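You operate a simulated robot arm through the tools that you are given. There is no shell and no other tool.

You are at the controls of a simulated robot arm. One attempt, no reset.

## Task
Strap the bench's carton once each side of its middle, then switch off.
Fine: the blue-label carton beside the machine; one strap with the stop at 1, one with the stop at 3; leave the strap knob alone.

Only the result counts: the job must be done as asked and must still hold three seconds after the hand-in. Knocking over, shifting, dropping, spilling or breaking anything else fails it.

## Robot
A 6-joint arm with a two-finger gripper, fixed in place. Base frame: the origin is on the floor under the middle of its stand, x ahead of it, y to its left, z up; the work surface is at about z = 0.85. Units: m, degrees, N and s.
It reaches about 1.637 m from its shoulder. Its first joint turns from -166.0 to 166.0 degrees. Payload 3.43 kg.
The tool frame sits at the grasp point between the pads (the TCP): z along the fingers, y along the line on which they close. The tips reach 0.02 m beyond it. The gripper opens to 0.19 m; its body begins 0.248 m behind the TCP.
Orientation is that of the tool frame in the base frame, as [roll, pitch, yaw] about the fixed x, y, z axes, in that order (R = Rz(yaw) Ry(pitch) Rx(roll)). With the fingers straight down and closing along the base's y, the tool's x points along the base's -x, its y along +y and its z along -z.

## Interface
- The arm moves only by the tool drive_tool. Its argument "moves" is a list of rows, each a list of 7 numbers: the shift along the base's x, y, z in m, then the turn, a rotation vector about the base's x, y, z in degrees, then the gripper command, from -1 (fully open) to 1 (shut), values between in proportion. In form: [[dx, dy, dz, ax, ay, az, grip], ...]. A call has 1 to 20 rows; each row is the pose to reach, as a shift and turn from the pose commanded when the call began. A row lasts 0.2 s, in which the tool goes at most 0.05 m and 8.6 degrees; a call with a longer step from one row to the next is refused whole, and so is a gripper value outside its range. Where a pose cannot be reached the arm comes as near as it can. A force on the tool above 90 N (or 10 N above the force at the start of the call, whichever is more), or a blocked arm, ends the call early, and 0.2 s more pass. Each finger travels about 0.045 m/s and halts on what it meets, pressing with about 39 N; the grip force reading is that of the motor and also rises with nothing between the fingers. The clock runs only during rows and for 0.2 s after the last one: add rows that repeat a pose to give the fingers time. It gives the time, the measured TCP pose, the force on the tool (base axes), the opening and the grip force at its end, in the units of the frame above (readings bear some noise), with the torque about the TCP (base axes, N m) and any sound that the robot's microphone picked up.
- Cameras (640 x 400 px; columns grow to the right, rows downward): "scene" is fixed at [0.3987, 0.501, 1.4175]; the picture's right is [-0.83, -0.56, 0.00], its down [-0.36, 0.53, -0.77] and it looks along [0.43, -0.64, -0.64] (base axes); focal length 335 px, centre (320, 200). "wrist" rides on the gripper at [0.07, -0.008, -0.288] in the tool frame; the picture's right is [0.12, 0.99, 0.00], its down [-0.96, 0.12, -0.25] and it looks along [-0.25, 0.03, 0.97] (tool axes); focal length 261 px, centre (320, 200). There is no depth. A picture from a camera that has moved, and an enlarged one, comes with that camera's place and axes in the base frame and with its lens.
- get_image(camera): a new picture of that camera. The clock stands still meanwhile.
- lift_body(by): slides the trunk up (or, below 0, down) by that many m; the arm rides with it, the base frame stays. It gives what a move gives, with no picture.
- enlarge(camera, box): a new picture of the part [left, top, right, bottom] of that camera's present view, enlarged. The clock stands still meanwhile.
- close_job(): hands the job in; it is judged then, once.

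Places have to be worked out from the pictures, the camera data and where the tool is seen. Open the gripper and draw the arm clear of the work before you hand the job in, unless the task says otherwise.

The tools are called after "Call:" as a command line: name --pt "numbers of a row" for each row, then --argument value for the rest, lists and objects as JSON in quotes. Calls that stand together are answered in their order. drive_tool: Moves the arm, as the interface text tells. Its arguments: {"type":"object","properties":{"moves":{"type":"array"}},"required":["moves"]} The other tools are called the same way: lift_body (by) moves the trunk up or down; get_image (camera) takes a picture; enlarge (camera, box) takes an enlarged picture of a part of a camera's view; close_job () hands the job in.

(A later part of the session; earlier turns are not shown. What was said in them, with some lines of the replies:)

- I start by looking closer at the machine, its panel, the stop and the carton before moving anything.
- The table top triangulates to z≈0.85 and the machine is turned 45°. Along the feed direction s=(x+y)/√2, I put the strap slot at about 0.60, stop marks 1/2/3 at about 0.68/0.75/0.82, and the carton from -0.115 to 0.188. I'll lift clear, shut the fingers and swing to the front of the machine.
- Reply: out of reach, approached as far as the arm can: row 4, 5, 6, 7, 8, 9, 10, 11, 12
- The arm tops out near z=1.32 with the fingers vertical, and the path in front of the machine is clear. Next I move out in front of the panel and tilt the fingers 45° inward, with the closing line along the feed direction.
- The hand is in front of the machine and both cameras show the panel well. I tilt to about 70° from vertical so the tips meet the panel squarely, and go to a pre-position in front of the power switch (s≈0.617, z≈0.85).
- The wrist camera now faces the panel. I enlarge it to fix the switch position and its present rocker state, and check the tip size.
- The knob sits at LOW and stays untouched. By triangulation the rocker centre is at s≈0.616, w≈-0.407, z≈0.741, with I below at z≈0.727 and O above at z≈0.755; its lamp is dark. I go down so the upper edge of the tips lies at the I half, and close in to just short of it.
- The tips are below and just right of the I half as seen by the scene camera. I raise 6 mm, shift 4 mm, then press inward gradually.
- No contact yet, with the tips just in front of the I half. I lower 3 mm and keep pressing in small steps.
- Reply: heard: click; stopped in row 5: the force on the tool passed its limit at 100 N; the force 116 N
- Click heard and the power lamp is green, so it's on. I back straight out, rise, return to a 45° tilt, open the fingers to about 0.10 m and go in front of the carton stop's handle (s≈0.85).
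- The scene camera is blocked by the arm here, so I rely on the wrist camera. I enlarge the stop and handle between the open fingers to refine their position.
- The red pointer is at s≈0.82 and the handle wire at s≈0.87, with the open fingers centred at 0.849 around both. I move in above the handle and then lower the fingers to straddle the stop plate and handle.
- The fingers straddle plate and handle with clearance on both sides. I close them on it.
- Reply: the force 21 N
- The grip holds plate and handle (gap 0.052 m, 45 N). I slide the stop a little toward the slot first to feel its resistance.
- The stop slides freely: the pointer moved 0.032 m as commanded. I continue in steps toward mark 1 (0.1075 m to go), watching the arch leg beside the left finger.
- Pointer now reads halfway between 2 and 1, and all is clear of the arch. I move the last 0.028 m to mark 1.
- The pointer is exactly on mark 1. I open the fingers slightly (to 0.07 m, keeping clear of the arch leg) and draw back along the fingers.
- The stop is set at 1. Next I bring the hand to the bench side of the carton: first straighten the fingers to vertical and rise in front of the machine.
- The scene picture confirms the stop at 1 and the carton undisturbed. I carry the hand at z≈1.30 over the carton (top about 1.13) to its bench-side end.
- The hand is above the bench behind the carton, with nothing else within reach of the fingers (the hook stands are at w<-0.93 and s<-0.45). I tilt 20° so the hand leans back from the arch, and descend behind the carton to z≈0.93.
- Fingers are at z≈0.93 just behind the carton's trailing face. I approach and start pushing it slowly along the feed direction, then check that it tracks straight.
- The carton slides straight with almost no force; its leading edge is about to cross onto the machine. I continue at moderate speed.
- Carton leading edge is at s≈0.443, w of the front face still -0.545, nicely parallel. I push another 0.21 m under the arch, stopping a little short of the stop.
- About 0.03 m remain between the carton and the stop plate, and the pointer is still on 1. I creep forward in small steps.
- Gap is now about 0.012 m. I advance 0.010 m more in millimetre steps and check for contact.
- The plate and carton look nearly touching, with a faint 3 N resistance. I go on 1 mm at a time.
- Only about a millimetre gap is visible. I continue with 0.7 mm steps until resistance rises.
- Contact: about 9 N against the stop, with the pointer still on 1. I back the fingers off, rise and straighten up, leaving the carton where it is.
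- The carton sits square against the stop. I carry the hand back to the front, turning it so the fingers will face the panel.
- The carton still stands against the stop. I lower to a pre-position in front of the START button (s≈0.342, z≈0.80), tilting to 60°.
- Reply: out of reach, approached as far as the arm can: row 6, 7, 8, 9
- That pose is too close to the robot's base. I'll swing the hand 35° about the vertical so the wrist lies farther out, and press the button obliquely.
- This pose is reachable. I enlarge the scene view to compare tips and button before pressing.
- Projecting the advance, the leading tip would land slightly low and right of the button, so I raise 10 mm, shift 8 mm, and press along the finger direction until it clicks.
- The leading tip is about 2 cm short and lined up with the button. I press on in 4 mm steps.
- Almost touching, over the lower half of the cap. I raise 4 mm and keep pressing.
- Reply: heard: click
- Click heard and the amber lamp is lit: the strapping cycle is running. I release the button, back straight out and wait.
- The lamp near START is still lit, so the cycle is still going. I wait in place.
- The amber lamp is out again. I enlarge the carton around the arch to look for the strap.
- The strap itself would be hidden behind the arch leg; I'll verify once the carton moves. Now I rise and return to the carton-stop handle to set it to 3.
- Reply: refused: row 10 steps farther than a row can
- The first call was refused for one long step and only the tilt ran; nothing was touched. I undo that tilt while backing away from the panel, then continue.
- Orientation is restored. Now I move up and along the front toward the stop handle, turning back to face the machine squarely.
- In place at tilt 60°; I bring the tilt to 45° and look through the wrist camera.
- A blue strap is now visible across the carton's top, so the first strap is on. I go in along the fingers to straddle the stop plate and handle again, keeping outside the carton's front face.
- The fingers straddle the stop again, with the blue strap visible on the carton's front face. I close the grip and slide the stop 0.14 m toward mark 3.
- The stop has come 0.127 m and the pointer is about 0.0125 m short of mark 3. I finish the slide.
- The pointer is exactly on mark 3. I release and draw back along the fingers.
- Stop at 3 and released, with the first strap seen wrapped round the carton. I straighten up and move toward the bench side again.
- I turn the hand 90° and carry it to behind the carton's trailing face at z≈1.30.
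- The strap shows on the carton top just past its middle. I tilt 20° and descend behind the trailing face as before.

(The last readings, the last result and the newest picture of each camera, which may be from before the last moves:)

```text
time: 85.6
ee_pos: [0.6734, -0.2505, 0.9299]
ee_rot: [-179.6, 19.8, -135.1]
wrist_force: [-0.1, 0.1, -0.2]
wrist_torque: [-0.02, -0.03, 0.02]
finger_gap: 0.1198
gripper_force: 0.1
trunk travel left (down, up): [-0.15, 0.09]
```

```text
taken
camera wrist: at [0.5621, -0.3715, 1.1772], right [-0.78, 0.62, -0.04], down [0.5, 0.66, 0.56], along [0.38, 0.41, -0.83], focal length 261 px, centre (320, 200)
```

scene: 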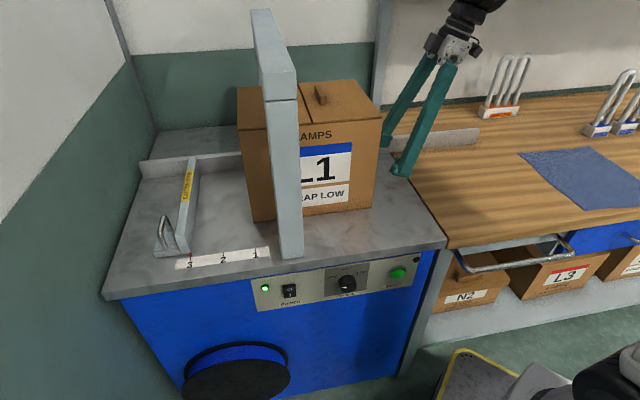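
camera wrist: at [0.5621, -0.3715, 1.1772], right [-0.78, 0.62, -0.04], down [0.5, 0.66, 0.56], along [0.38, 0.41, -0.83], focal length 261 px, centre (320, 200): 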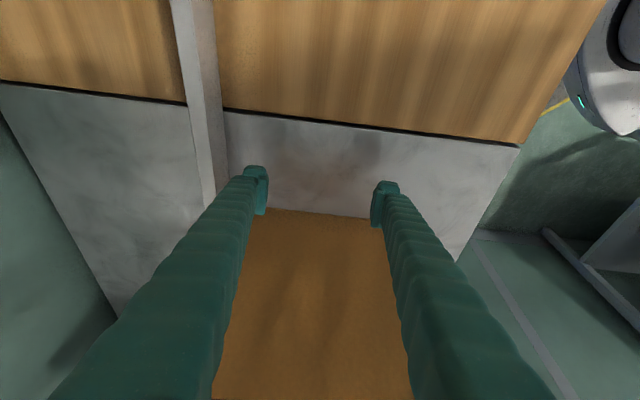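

Everything is undisturbed. I approach and push the carton the next 0.14 m, stopping about 1 cm short of the stop at 3.

Call:
drive_tool --pt "0.014 0.014 0 0 0 0 -0.26" --pt "0.026 0.026 0 0 0 0 -0.26" --pt "0.034 0.034 0 0 0 0 -0.26" --pt "0.04 0.04 0 0 0 0 -0.26" --pt "0.046 0.046 0 0 0 0 -0.26" --pt "0.054 0.054 0 0 0 0 -0.26" --pt "0.063 0.063 0 0 0 0 -0.26" --pt "0.073 0.073 0 0 0 0 -0.26" --pt "0.083 0.083 0 0 0 0 -0.26" --pt "0.093 0.093 0 0 0 0 -0.26" --pt "0.103 0.103 0 0 0 0 -0.26" --pt "0.113 0.113 0 0 0 0 -0.26" --pt "0.121 0.121 0 0 0 0 -0.26" --pt "0.127 0.127 0 0 0 0 -0.26" --pt "0.131 0.131 0 0 0 0 -0.26"

Call:
get_image --camera "scene"

Call:
enlarge --camera "scene" --box '[140, 140, 320, 280]'

```text
time: 88.8
ee_pos: [0.8061, -0.1205, 0.9293]
ee_rot: [-179.7, 19.9, -135.1]
wrist_force: [-0.3, -1.7, 0.4]
wrist_torque: [-0.02, -0.03, 0.0]
finger_gap: 0.1199
gripper_force: 0.0
trunk travel left (down, up): [-0.15, 0.09]
```

```text
taken
```

scene: 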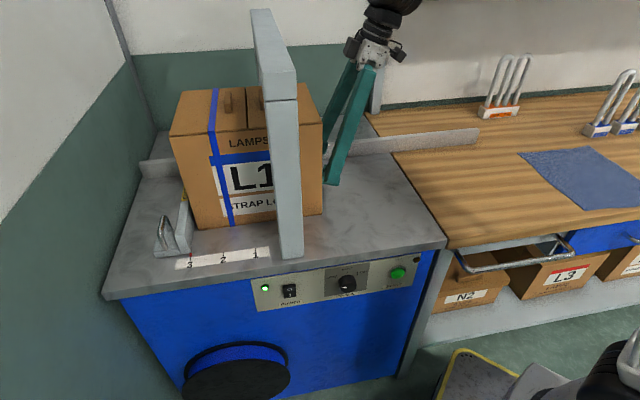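

```text
2.86 times, centred on (230, 210) of scene
camera zoom: at [0.3987, 0.501, 1.4175], right [-0.83, -0.56, 0.0], down [-0.36, 0.53, -0.77], along [0.43, -0.64, -0.64], focal length 958 px, centre (577, 171)
```

zoom: 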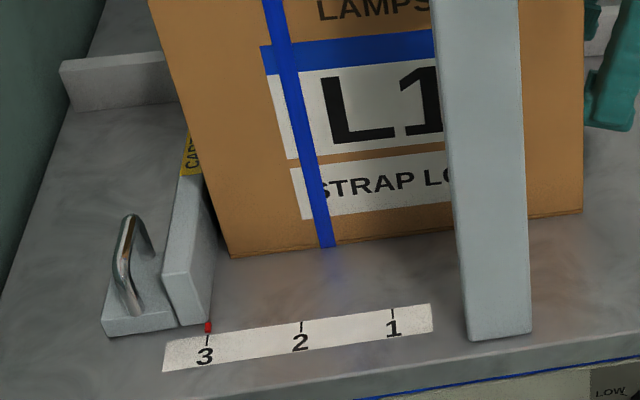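

Strap one is clearly wrapped on the front portion. About 0.012 m remains; I creep in small steps to contact.

Call:
drive_tool --pt "0.002 0.002 0 0 0 0 -0.26" --pt "0.004 0.004 0 0 0 0 -0.26" --pt "0.0055 0.0055 0 0 0 0 -0.26" --pt "0.007 0.007 0 0 0 0 -0.26"

Call:
enlarge --camera "scene" --box '[150, 180, 230, 280]'

```text
time: 89.8
ee_pos: [0.8124, -0.1131, 0.9312]
ee_rot: [-179.6, 19.7, -135.0]
wrist_force: [-1.2, -2.0, 1.3]
wrist_torque: [0.05, -0.04, 0.02]
finger_gap: 0.1199
gripper_force: 0.5
trunk travel left (down, up): [-0.15, 0.09]
```

```text
4.00 times, centred on (190, 230) of scene
camera zoom: at [0.3987, 0.501, 1.4175], right [-0.83, -0.56, 0.0], down [-0.36, 0.53, -0.77], along [0.43, -0.64, -0.64], focal length 1342 px, centre (840, 80)
```

zoom: 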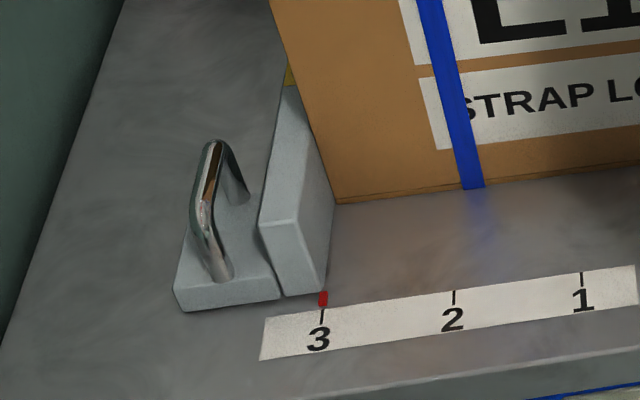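

Visually almost touching (s=0.4945, contact expected near 0.4965). I continue in sub-millimetre steps until resistance rises.

Call:
drive_tool --pt "0.0005 0.0005 0 0 0 0 -0.26" --pt "0.001 0.001 0 0 0 0 -0.26" --pt "0.0015 0.0015 0 0 0 0 -0.26"

Call:
enlarge --camera "scene" --box '[150, 180, 230, 280]'

```text
time: 90.6
ee_pos: [0.8144, -0.1136, 0.931]
ee_rot: [-179.7, 19.7, -135.1]
wrist_force: [-5.5, -6.1, -1.7]
wrist_torque: [-0.14, -0.06, 0.65]
finger_gap: 0.1196
gripper_force: 0.0
trunk travel left (down, up): [-0.15, 0.09]
```

```text
4.00 times, centred on (190, 230) of scene
camera zoom: at [0.3987, 0.501, 1.4175], right [-0.83, -0.56, 0.0], down [-0.36, 0.53, -0.77], along [0.43, -0.64, -0.64], focal length 1342 px, centre (840, 80)
```

zoom: 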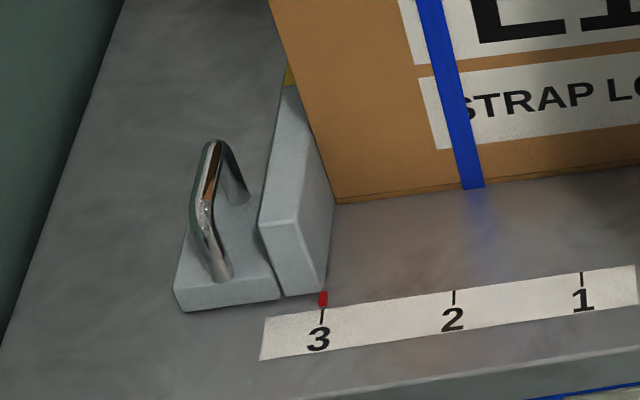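

Contact with about 8 N, pointer still on 3. I back off, rise and go to the front for the second START press.

Call:
drive_tool --pt "-0.01 -0.01 0 0 0 0 -0.26" --pt "-0.03 -0.03 0 0 0 0 -0.26" --pt "-0.055 -0.055 0.01 0 0 0 -0.26" --pt "-0.08 -0.08 0.03 0 0 0 -0.26" --pt "-0.095 -0.095 0.065 0 0 0 -0.26" --pt "-0.1 -0.1 0.105 0 0 0 -0.26" --pt "-0.1 -0.1 0.145 0 0 0 -0.26" --pt "-0.1 -0.1 0.185 0 0 0 -0.26" --pt "-0.1 -0.1 0.225 0 0 0 0" --pt "-0.1 -0.1 0.265 -4 4 0 0.3" --pt "-0.1 -0.1 0.305 -8 8 0 0.6" --pt "-0.1 -0.1 0.34 -12 12 0 1" --pt "-0.1 -0.1 0.368 -14.1 14.1 0 1"

Call:
get_image --camera "scene"

```text
time: 93.4
ee_pos: [0.7086, -0.2102, 1.2934]
ee_rot: [-179.4, -0.1, -135.0]
wrist_force: [-0.8, -0.9, 0.6]
wrist_torque: [0.06, -0.06, 0.0]
finger_gap: 0.0165
gripper_force: 0.0
out of reach, approached as far as the arm can: row 13
trunk travel left (down, up): [-0.15, 0.09]
```

```text
taken
```

scene: 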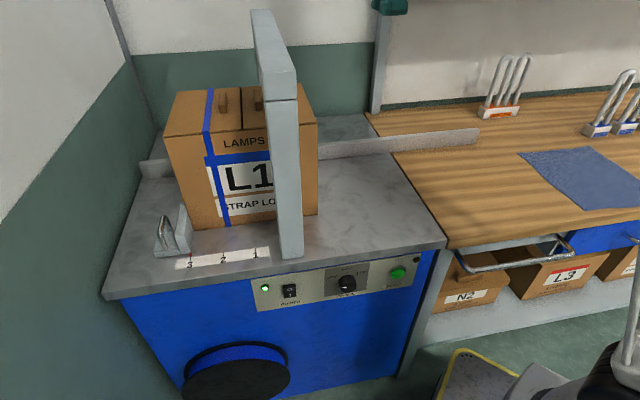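

The carton is in place. I carry the hand back to the front and turn it directly to the oblique heading used for START.

Call:
drive_tool --pt "-0.005 0.01 0 0 0 -8 1" --pt "-0.015 0.025 0 0 0 -16 1" --pt "-0.026 0.042 0 0 0 -24 1" --pt "-0.037 0.059 0 0 0 -32 1" --pt "-0.048 0.076 0 0 0 -40 1" --pt "-0.06 0.093 0 0 0 -48 1" --pt "-0.072 0.11 0 0 0 -56 1" --pt "-0.084 0.128 0 0 0 -64 1" --pt "-0.096 0.146 0 0 0 -72 1" --pt "-0.108 0.164 0 0 0 -80 1" --pt "-0.12 0.182 0 0 0 -88 1" --pt "-0.132 0.2 0 0 0 -96 1" --pt "-0.144 0.218 0 0 0 -104 1" --pt "-0.154 0.234 0 0 0 -112 1" --pt "-0.161 0.245 0 0 0 -119 1" --pt "-0.165 0.255 0 0 0 -125 1"

```text
time: 96.8
ee_pos: [0.5471, 0.0432, 1.291]
ee_rot: [-179.7, -0.1, 99.8]
wrist_force: [-0.2, 0.3, -0.1]
wrist_torque: [0.01, 0.02, -0.01]
finger_gap: 0.0
gripper_force: 34.3
trunk travel left (down, up): [-0.15, 0.09]
```

Oriented at heading 100°. Now I tilt to 60° and lower in front of the panel to the earlier START pre-position.

Call:
drive_tool --pt "-0.01 0.015 -0.025 -7.4 -1.3 0 1" --pt "-0.018 0.025 -0.06 -14.8 -2.6 0 1" --pt "-0.026 0.035 -0.095 -22.2 -3.9 0 1" --pt "-0.034 0.045 -0.13 -29.5 -5.2 0 1" --pt "-0.042 0.052 -0.17 -36.9 -6.5 0 1" --pt "-0.048 0.057 -0.21 -44.3 -7.8 0 1" --pt "-0.055 0.057 -0.25 -51.7 -9.1 0 1" --pt "-0.055 0.057 -0.291 -59.1 -10.4 0 1" --pt "-0.055 0.05 -0.335 -59.1 -10.4 0 1" --pt "-0.055 0.04 -0.38 -59.1 -10.4 0 1" --pt "-0.055 0.03 -0.425 -59.1 -10.4 0 1" --pt "-0.055 0.018 -0.47 -59.1 -10.4 0 1" --pt "-0.055 0.0 -0.505 -59.1 -10.4 0 1" --pt "-0.055 -0.001 -0.5455 -59.1 -10.4 0 1" --pt "-0.055 -0.001 -0.5455 -59.1 -10.4 0 1"

Call:
enlarge --camera "scene" --box '[340, 240, 460, 340]'

Call:
get_image --camera "scene"

```text
time: 100.0
ee_pos: [0.4928, 0.0428, 0.7481]
ee_rot: [-179.6, 60.0, 99.9]
wrist_force: [0.4, -0.1, 0.8]
wrist_torque: [-0.02, 0.0, 0.05]
finger_gap: 0.0001
gripper_force: 34.2
trunk travel left (down, up): [-0.15, 0.09]
```

```text
4.00 times, centred on (400, 290) of scene
camera zoom: at [0.3987, 0.501, 1.4175], right [-0.83, -0.56, 0.0], down [-0.36, 0.53, -0.77], along [0.43, -0.64, -0.64], focal length 1342 px, centre (0, -160)
```

zoom: 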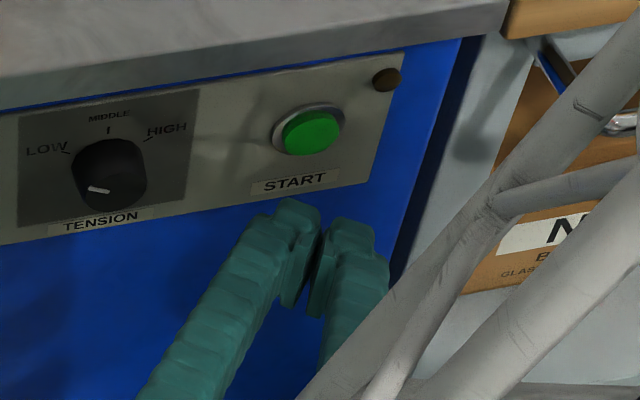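

```text
taken
```

scene: 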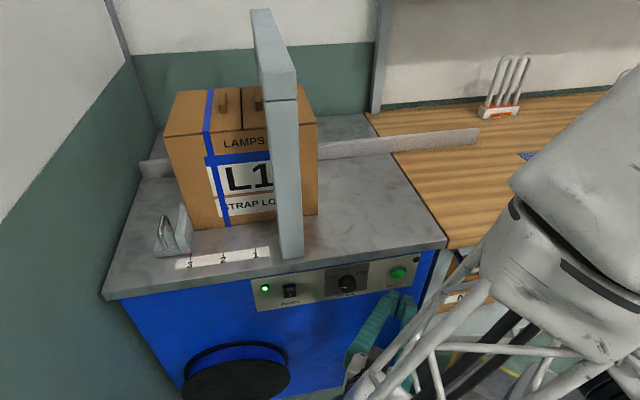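

The tips are in the same pre-position, aligned with START. I press along the same line until it clicks.

Call:
drive_tool --pt "0.003 -0.02 -0.001 0 0 0 1" --pt "0.006 -0.04 -0.002 0 0 0 1" --pt "0.0085 -0.055 -0.003 0 0 0 1" --pt "0.0095 -0.061 -0.003 0 0 0 1" --pt "0.0102 -0.0655 -0.003 0 0 0 1" --pt "0.0108 -0.069 -0.003 0 0 0 1" --pt "0.0112 -0.071 -0.003 0 0 0 1"

Call:
enlarge --camera "scene" --box '[340, 240, 460, 340]'

```text
time: 101.6
ee_pos: [0.5026, -0.0271, 0.7414]
ee_rot: [-179.7, 59.8, 99.9]
wrist_force: [-1.3, 2.8, -0.7]
wrist_torque: [-0.04, 0.0, 0.09]
finger_gap: 0.0
gripper_force: 34.4
trunk travel left (down, up): [-0.15, 0.09]
heard: click
```

```text
4.00 times, centred on (400, 290) of scene
camera zoom: at [0.3987, 0.501, 1.4175], right [-0.83, -0.56, 0.0], down [-0.36, 0.53, -0.77], along [0.43, -0.64, -0.64], focal length 1342 px, centre (0, -160)
```

zoom: 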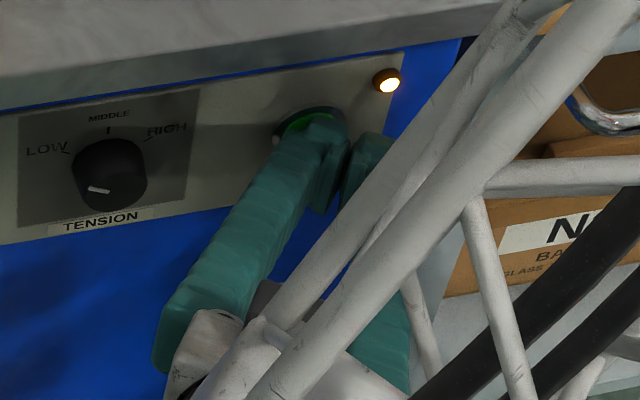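

Click heard and the amber lamp is lit for the second cycle. I back out and wait for it to finish.

Call:
drive_tool --pt "-0.003 0.015 0 0 0 0 1" --pt "-0.007 0.04 0 0 0 0 1" --pt "-0.012 0.07 0 0 0 0 1" --pt "-0.012 0.07 0 0 0 0 1" --pt "-0.012 0.07 0 0 0 0 1" --pt "-0.012 0.07 0 0 0 0 1" --pt "-0.012 0.07 0 0 0 0 1" --pt "-0.012 0.07 0 0 0 0 1" --pt "-0.012 0.07 0 0 0 0 1" --pt "-0.012 0.07 0 0 0 0 1" --pt "-0.012 0.07 0 0 0 0 1" --pt "-0.012 0.07 0 0 0 0 1" --pt "-0.012 0.07 0 0 0 0 1" --pt "-0.012 0.07 0 0 0 0 1" --pt "-0.012 0.07 0 0 0 0 1" --pt "-0.012 0.07 0 0 0 0 1" --pt "-0.012 0.07 0 0 0 0 1" --pt "-0.012 0.07 0 0 0 0 1"

Call:
get_image --camera "scene"

Call:
enlarge --camera "scene" --box '[150, 70, 450, 310]'

```text
time: 105.4
ee_pos: [0.4912, 0.0412, 0.7429]
ee_rot: [-179.7, 59.7, 99.9]
wrist_force: [-0.3, -0.3, -0.5]
wrist_torque: [-0.02, -0.01, -0.01]
finger_gap: 0.0
gripper_force: 33.9
trunk travel left (down, up): [-0.15, 0.09]
```

```text
taken
```

scene: 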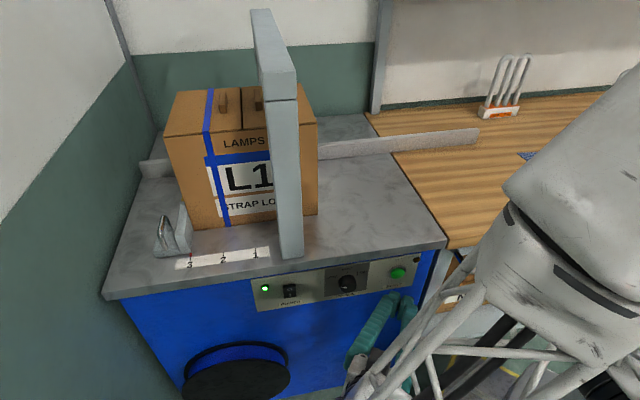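

```text
1.67 times, centred on (300, 190) of scene
camera zoom: at [0.3987, 0.501, 1.4175], right [-0.83, -0.56, 0.0], down [-0.36, 0.53, -0.77], along [0.43, -0.64, -0.64], focal length 559 px, centre (353, 217)
```

zoom: 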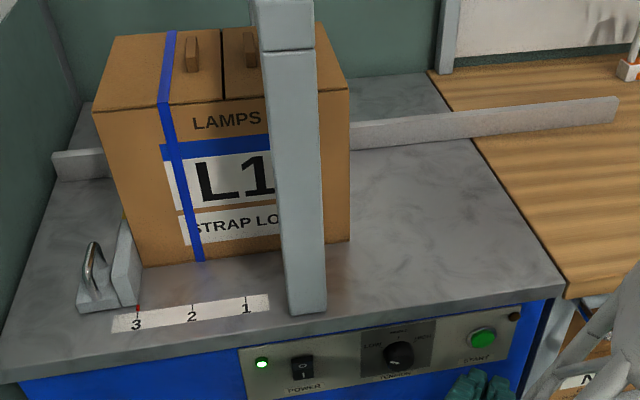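

The amber lamp is off again, so the cycle is done. Before switching off, I rise to a viewpoint where the wrist camera can see past the arch leg and confirm the second strap.

Call:
drive_tool --pt "-0.005 0.015 0.015 0 0 0 1" --pt "-0.005 0.03 0.05 0 0 0 1" --pt "-0.003 0.045 0.09 0 0 0 1" --pt "0.0 0.055 0.13 0 0 0 1" --pt "0.004 0.06 0.17 0 0 4 1" --pt "0.008 0.063 0.21 0 0 10 1" --pt "0.012 0.063 0.25 0 0 16 1" --pt "0.016 0.063 0.29 0 0 22 1" --pt "0.016 0.063 0.324 0 0 28 1" --pt "0.016 0.063 0.324 0 0 35 1" --pt "0.016 0.063 0.324 0 0 35 1"

Call:
get_image --camera "wrist"

```text
time: 107.8
ee_pos: [0.5066, 0.1073, 1.0681]
ee_rot: [-179.8, 59.9, 135.0]
wrist_force: [0.0, 0.5, 0.4]
wrist_torque: [-0.01, -0.01, -0.03]
finger_gap: 0.0001
gripper_force: 34.3
trunk travel left (down, up): [-0.15, 0.09]
```

```text
taken
camera wrist: at [0.2997, 0.3018, 1.1505], right [0.66, 0.74, -0.11], down [0.27, -0.11, 0.96], along [0.7, -0.66, -0.27], focal length 261 px, centre (320, 200)
```

wrist: 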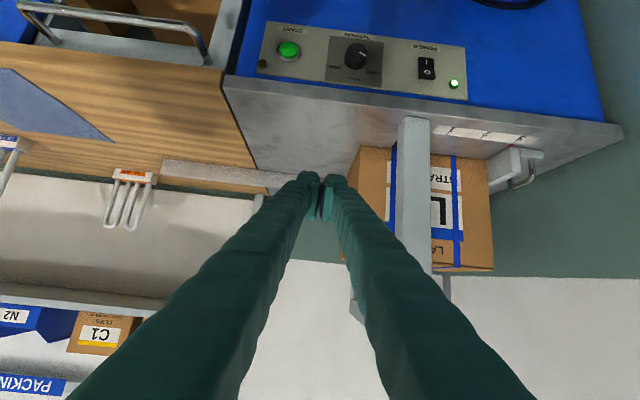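

Call:
enlarge --camera "wrist" --box '[340, 100, 520, 290]'

```text
2.11 times, centred on (430, 195) of wrist
camera zoom: at [0.2997, 0.3018, 1.1505], right [0.66, 0.74, -0.11], down [0.27, -0.11, 0.96], along [0.7, -0.66, -0.27], focal length 549 px, centre (88, 210)
```

zoom: 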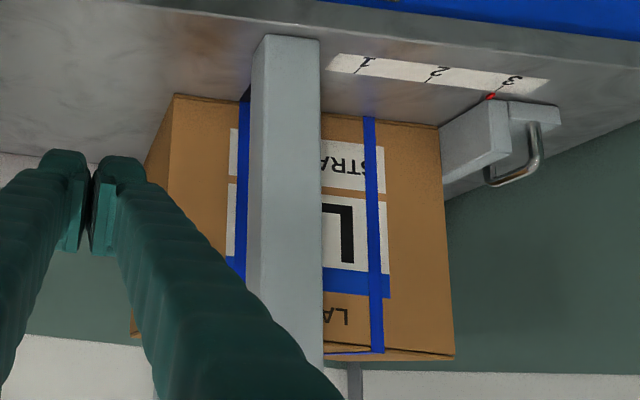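

Both blue straps are visible, one on each side of the carton's middle (the second just beside the arch leg). Now I go to the power switch to turn the machine off, tilting to 70° as before.

Call:
drive_tool --pt "0.015 0.015 -0.02 0 0 0 1" --pt "0.035 0.03 -0.045 -1 -1 0 1" --pt "0.055 0.045 -0.07 -2 -2 0 1" --pt "0.075 0.06 -0.095 -3 -3 0 1" --pt "0.095 0.072 -0.12 -4 -4 0 1" --pt "0.115 0.083 -0.145 -5 -5 0 1" --pt "0.137 0.093 -0.17 -6 -6 0 1" --pt "0.157 0.103 -0.195 -7.1 -7.1 0 1" --pt "0.157 0.103 -0.217 -7.1 -7.1 0 1" --pt "0.157 0.103 -0.217 -7.1 -7.1 0 1"

Call:
enlarge --camera "scene" --box '[240, 240, 360, 320]'

```text
time: 110.0
ee_pos: [0.6623, 0.2099, 0.8489]
ee_rot: [-179.7, 69.9, 135.0]
wrist_force: [0.1, 0.2, -0.9]
wrist_torque: [0.02, -0.01, 0.0]
finger_gap: 0.0
gripper_force: 34.1
trunk travel left (down, up): [-0.15, 0.09]
```

```text
5.00 times, centred on (300, 280) of scene
camera zoom: at [0.3987, 0.501, 1.4175], right [-0.83, -0.56, 0.0], down [-0.36, 0.53, -0.77], along [0.43, -0.64, -0.64], focal length 1677 px, centre (420, -200)
```

zoom: 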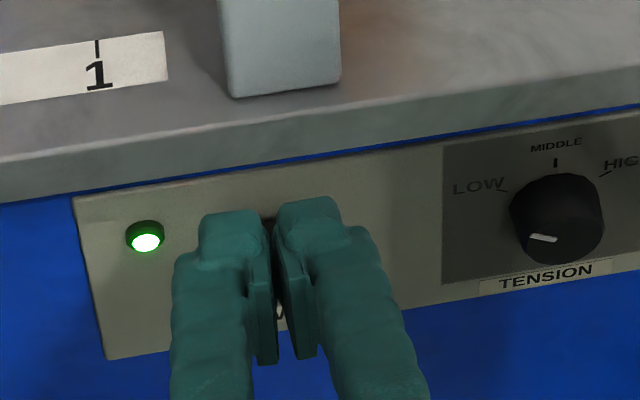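

Knob untouched at LOW. I lower in front of the switch and approach so the leading edge sits at the O half (z≈0.757).

Call:
drive_tool --pt "0 0 -0.035 0 0 0 1" --pt "0 0 -0.07 0 0 0 1" --pt "0 0 -0.107 0 0 0 1" --pt "0.01 -0.012 -0.107 0 0 0 1" --pt "0.02 -0.022 -0.107 0 0 0 1" --pt "0.028 -0.03 -0.107 0 0 0 1" --pt "0.028 -0.03 -0.107 0 0 0 1"

Call:
enlarge --camera "scene" --box '[240, 240, 360, 320]'

```text
time: 111.6
ee_pos: [0.6915, 0.1776, 0.7423]
ee_rot: [-179.7, 69.9, 134.9]
wrist_force: [0.6, -0.2, -0.9]
wrist_torque: [-0.02, -0.03, 0.0]
finger_gap: 0.0
gripper_force: 34.4
trunk travel left (down, up): [-0.15, 0.09]
```

```text
5.00 times, centred on (300, 280) of scene
camera zoom: at [0.3987, 0.501, 1.4175], right [-0.83, -0.56, 0.0], down [-0.36, 0.53, -0.77], along [0.43, -0.64, -0.64], focal length 1677 px, centre (420, -200)
```

zoom: 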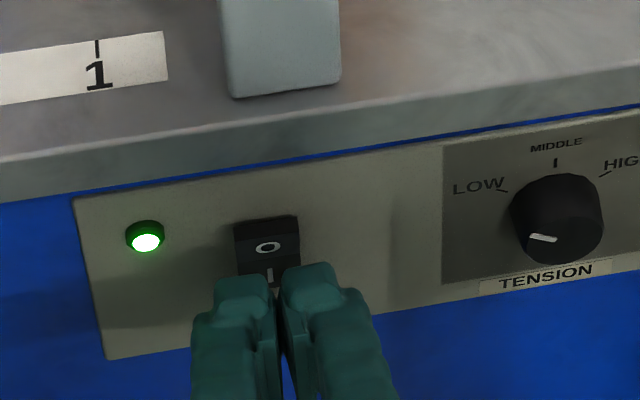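

Lined up below O; advancing will bring the tips onto the O half. I raise 3 mm and press in small steps.

Call:
drive_tool --pt "0.004 -0.004 0.003 0 0 0 1" --pt "0.008 -0.008 0.003 0 0 0 1" --pt "0.0105 -0.0105 0.003 0 0 0 1" --pt "0.0125 -0.0125 0.003 0 0 0 1" --pt "0.0145 -0.0145 0.003 0 0 0 1" --pt "0.0165 -0.0165 0.003 0 0 0 1" --pt "0.0185 -0.0185 0.003 0 0 0 1"

Call:
enlarge --camera "scene" --box '[240, 240, 360, 320]'

```text
time: 113.2
ee_pos: [0.7044, 0.1659, 0.7457]
ee_rot: [-179.7, 69.7, 135.0]
wrist_force: [-92.0, 73.0, 18.2]
wrist_torque: [-1.04, -0.66, -0.04]
finger_gap: 0.006
gripper_force: 33.9
trunk travel left (down, up): [-0.15, 0.09]
heard: click
stopped in row 7: the force on the tool passed its limit at 102 N (the readings are from after the stop); the commanded pose is now the measured one
```

```text
5.00 times, centred on (300, 280) of scene
camera zoom: at [0.3987, 0.501, 1.4175], right [-0.83, -0.56, 0.0], down [-0.36, 0.53, -0.77], along [0.43, -0.64, -0.64], focal length 1677 px, centre (420, -200)
```

zoom: 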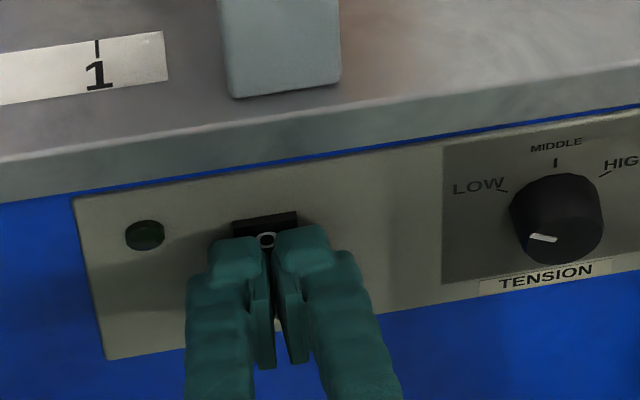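

Click heard and the green lamp has gone dark: the machine is off. I draw straight out, then open the gripper and rise clear of the work.

Call:
drive_tool --pt "-0.015 0.015 0 0 0 0 1" --pt "-0.04 0.04 0 0 0 0 1" --pt "-0.07 0.07 0.0 0 0 0 1" --pt "-0.09 0.09 0.03 0 0 0 1" --pt "-0.1 0.1 0.065 0 0 0 0.8" --pt "-0.1 0.1 0.105 2 2 0 0.5" --pt "-0.1 0.1 0.145 5 5 0 0.2" --pt "-0.1 0.1 0.185 8 8 0 -0.1" --pt "-0.1 0.1 0.225 11 11 0 -0.4" --pt "-0.1 0.1 0.265 14 14 0 -0.7" --pt "-0.1 0.1 0.3 17 17 0 -1" --pt "-0.1 0.1 0.3 17 17 0 -1" --pt "-0.1 0.1 0.3 17 17 0 -1" --pt "-0.1 0.1 0.3 17 17 0 -1" --pt "-0.1 0.1 0.3 17 17 0 -1"

Call:
get_image --camera "scene"

Call:
get_image --camera "wrist"

```text
time: 116.4
ee_pos: [0.6083, 0.2576, 1.0439]
ee_rot: [-179.5, 45.7, 134.9]
wrist_force: [-0.4, -0.8, -0.3]
wrist_torque: [-0.02, -0.04, 0.03]
finger_gap: 0.1899
gripper_force: 0.0
trunk travel left (down, up): [-0.15, 0.09]
```

```text
taken
```

scene: 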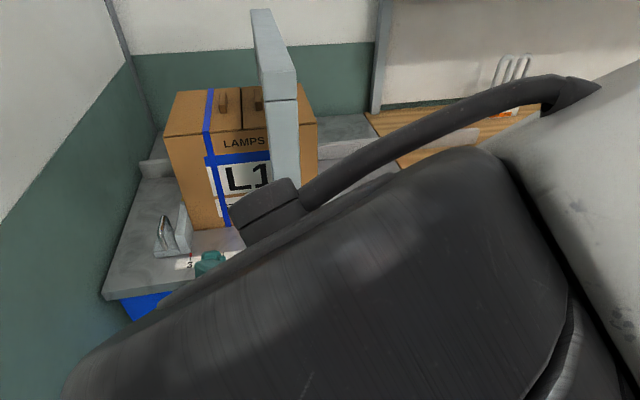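

```text
taken
camera wrist: at [0.4251, 0.4342, 1.1949], right [0.65, 0.76, -0.09], down [0.43, -0.27, 0.86], along [0.63, -0.6, -0.5], focal length 261 px, centre (320, 200)
```

wrist: 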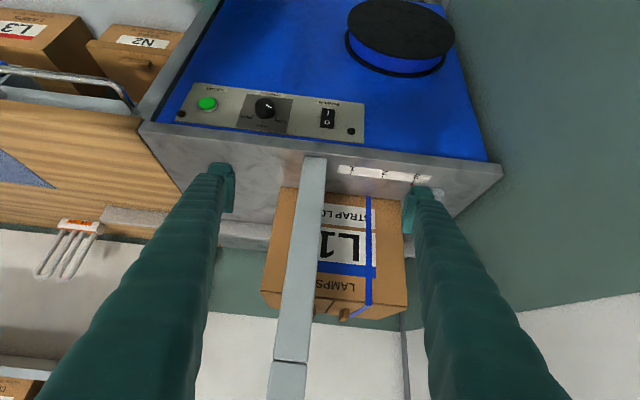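

The machine is off, lamps dark. I raise the arm to a clear pose in front, fingers open, and take a last look at everything.

Call:
drive_tool --pt "-0.005 -0.01 0.025 4 4 0 -1" --pt "-0.012 -0.022 0.05 8 8 0 -1" --pt "-0.02 -0.035 0.075 12 12 0 -1" --pt "-0.028 -0.048 0.1 16 16 0 -1" --pt "-0.036 -0.061 0.125 20 20 0 -1" --pt "-0.044 -0.074 0.15 24 24 0 -1" --pt "-0.05 -0.088 0.18 28 28 0 -1" --pt "-0.055 -0.105 0.21 32 32 0 -1" --pt "-0.055 -0.105 0.22 32 32 0 -1" --pt "-0.055 -0.105 0.22 32 32 0 -1"

Call:
get_image --camera "scene"

Call:
enlarge --camera "scene" --box '[140, 70, 440, 310]'

Call:
get_image --camera "wrist"

```text
time: 118.6
ee_pos: [0.5521, 0.1514, 1.2661]
ee_rot: [-179.3, 0.4, 134.9]
wrist_force: [-0.2, -0.6, 0.5]
wrist_torque: [0.01, 0.01, -0.02]
finger_gap: 0.1903
gripper_force: 0.0
trunk travel left (down, up): [-0.15, 0.09]
```

```text
taken
```

scene: 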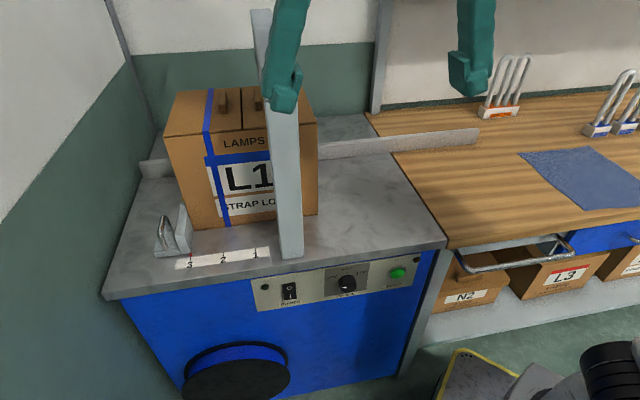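

```text
1.67 times, centred on (290, 190) of scene
camera zoom: at [0.3987, 0.501, 1.4175], right [-0.83, -0.56, 0.0], down [-0.36, 0.53, -0.77], along [0.43, -0.64, -0.64], focal length 559 px, centre (370, 217)
```

zoom: 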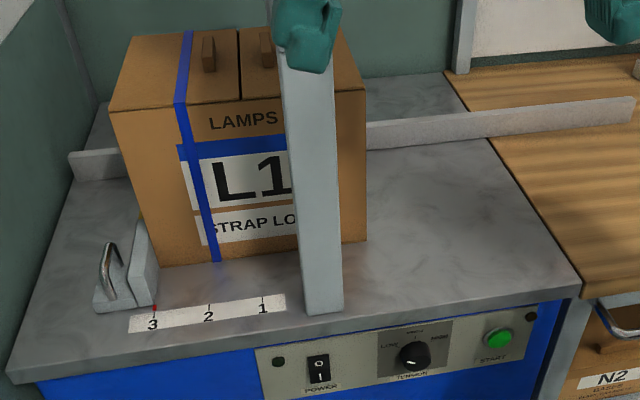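

```text
taken
camera wrist: at [0.4979, 0.1988, 1.5523], right [0.62, 0.79, -0.01], down [0.76, -0.6, 0.25], along [0.19, -0.16, -0.97], focal length 261 px, centre (320, 200)
```

wrist: 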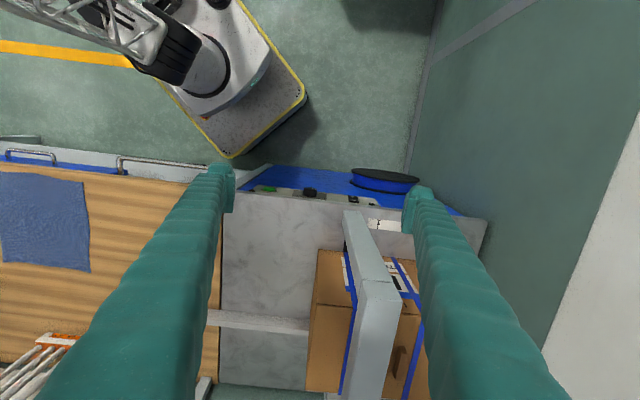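

Both straps show in the overhead view, one each side of the carton's middle. The power lamp is dark, the knob is still at LOW, the stop is at 3, nothing else has moved, and the arm is clear with its gripper open. I hand the job in.

Call:
close_job

```text
The job is handed in.
```

I put two straps on the blue-label carton (L1), switched the machine off and handed the job in. I haven't had a verdict back.

- **Straps:** the first went on with the stop at 1 and the second with the stop at 3, so there is one on each side of the middle. Both showed in the wrist camera's last view.
- **Machine:** the power switch clicked to O and both panel lamps are dark.
- **Knob:** I left the tension knob alone; it still points to LOW.
- **How it was left:** the carton is still in the machine against the stop at 3. The arm is clear with its gripper open, and nothing else looked moved in the last pictures.
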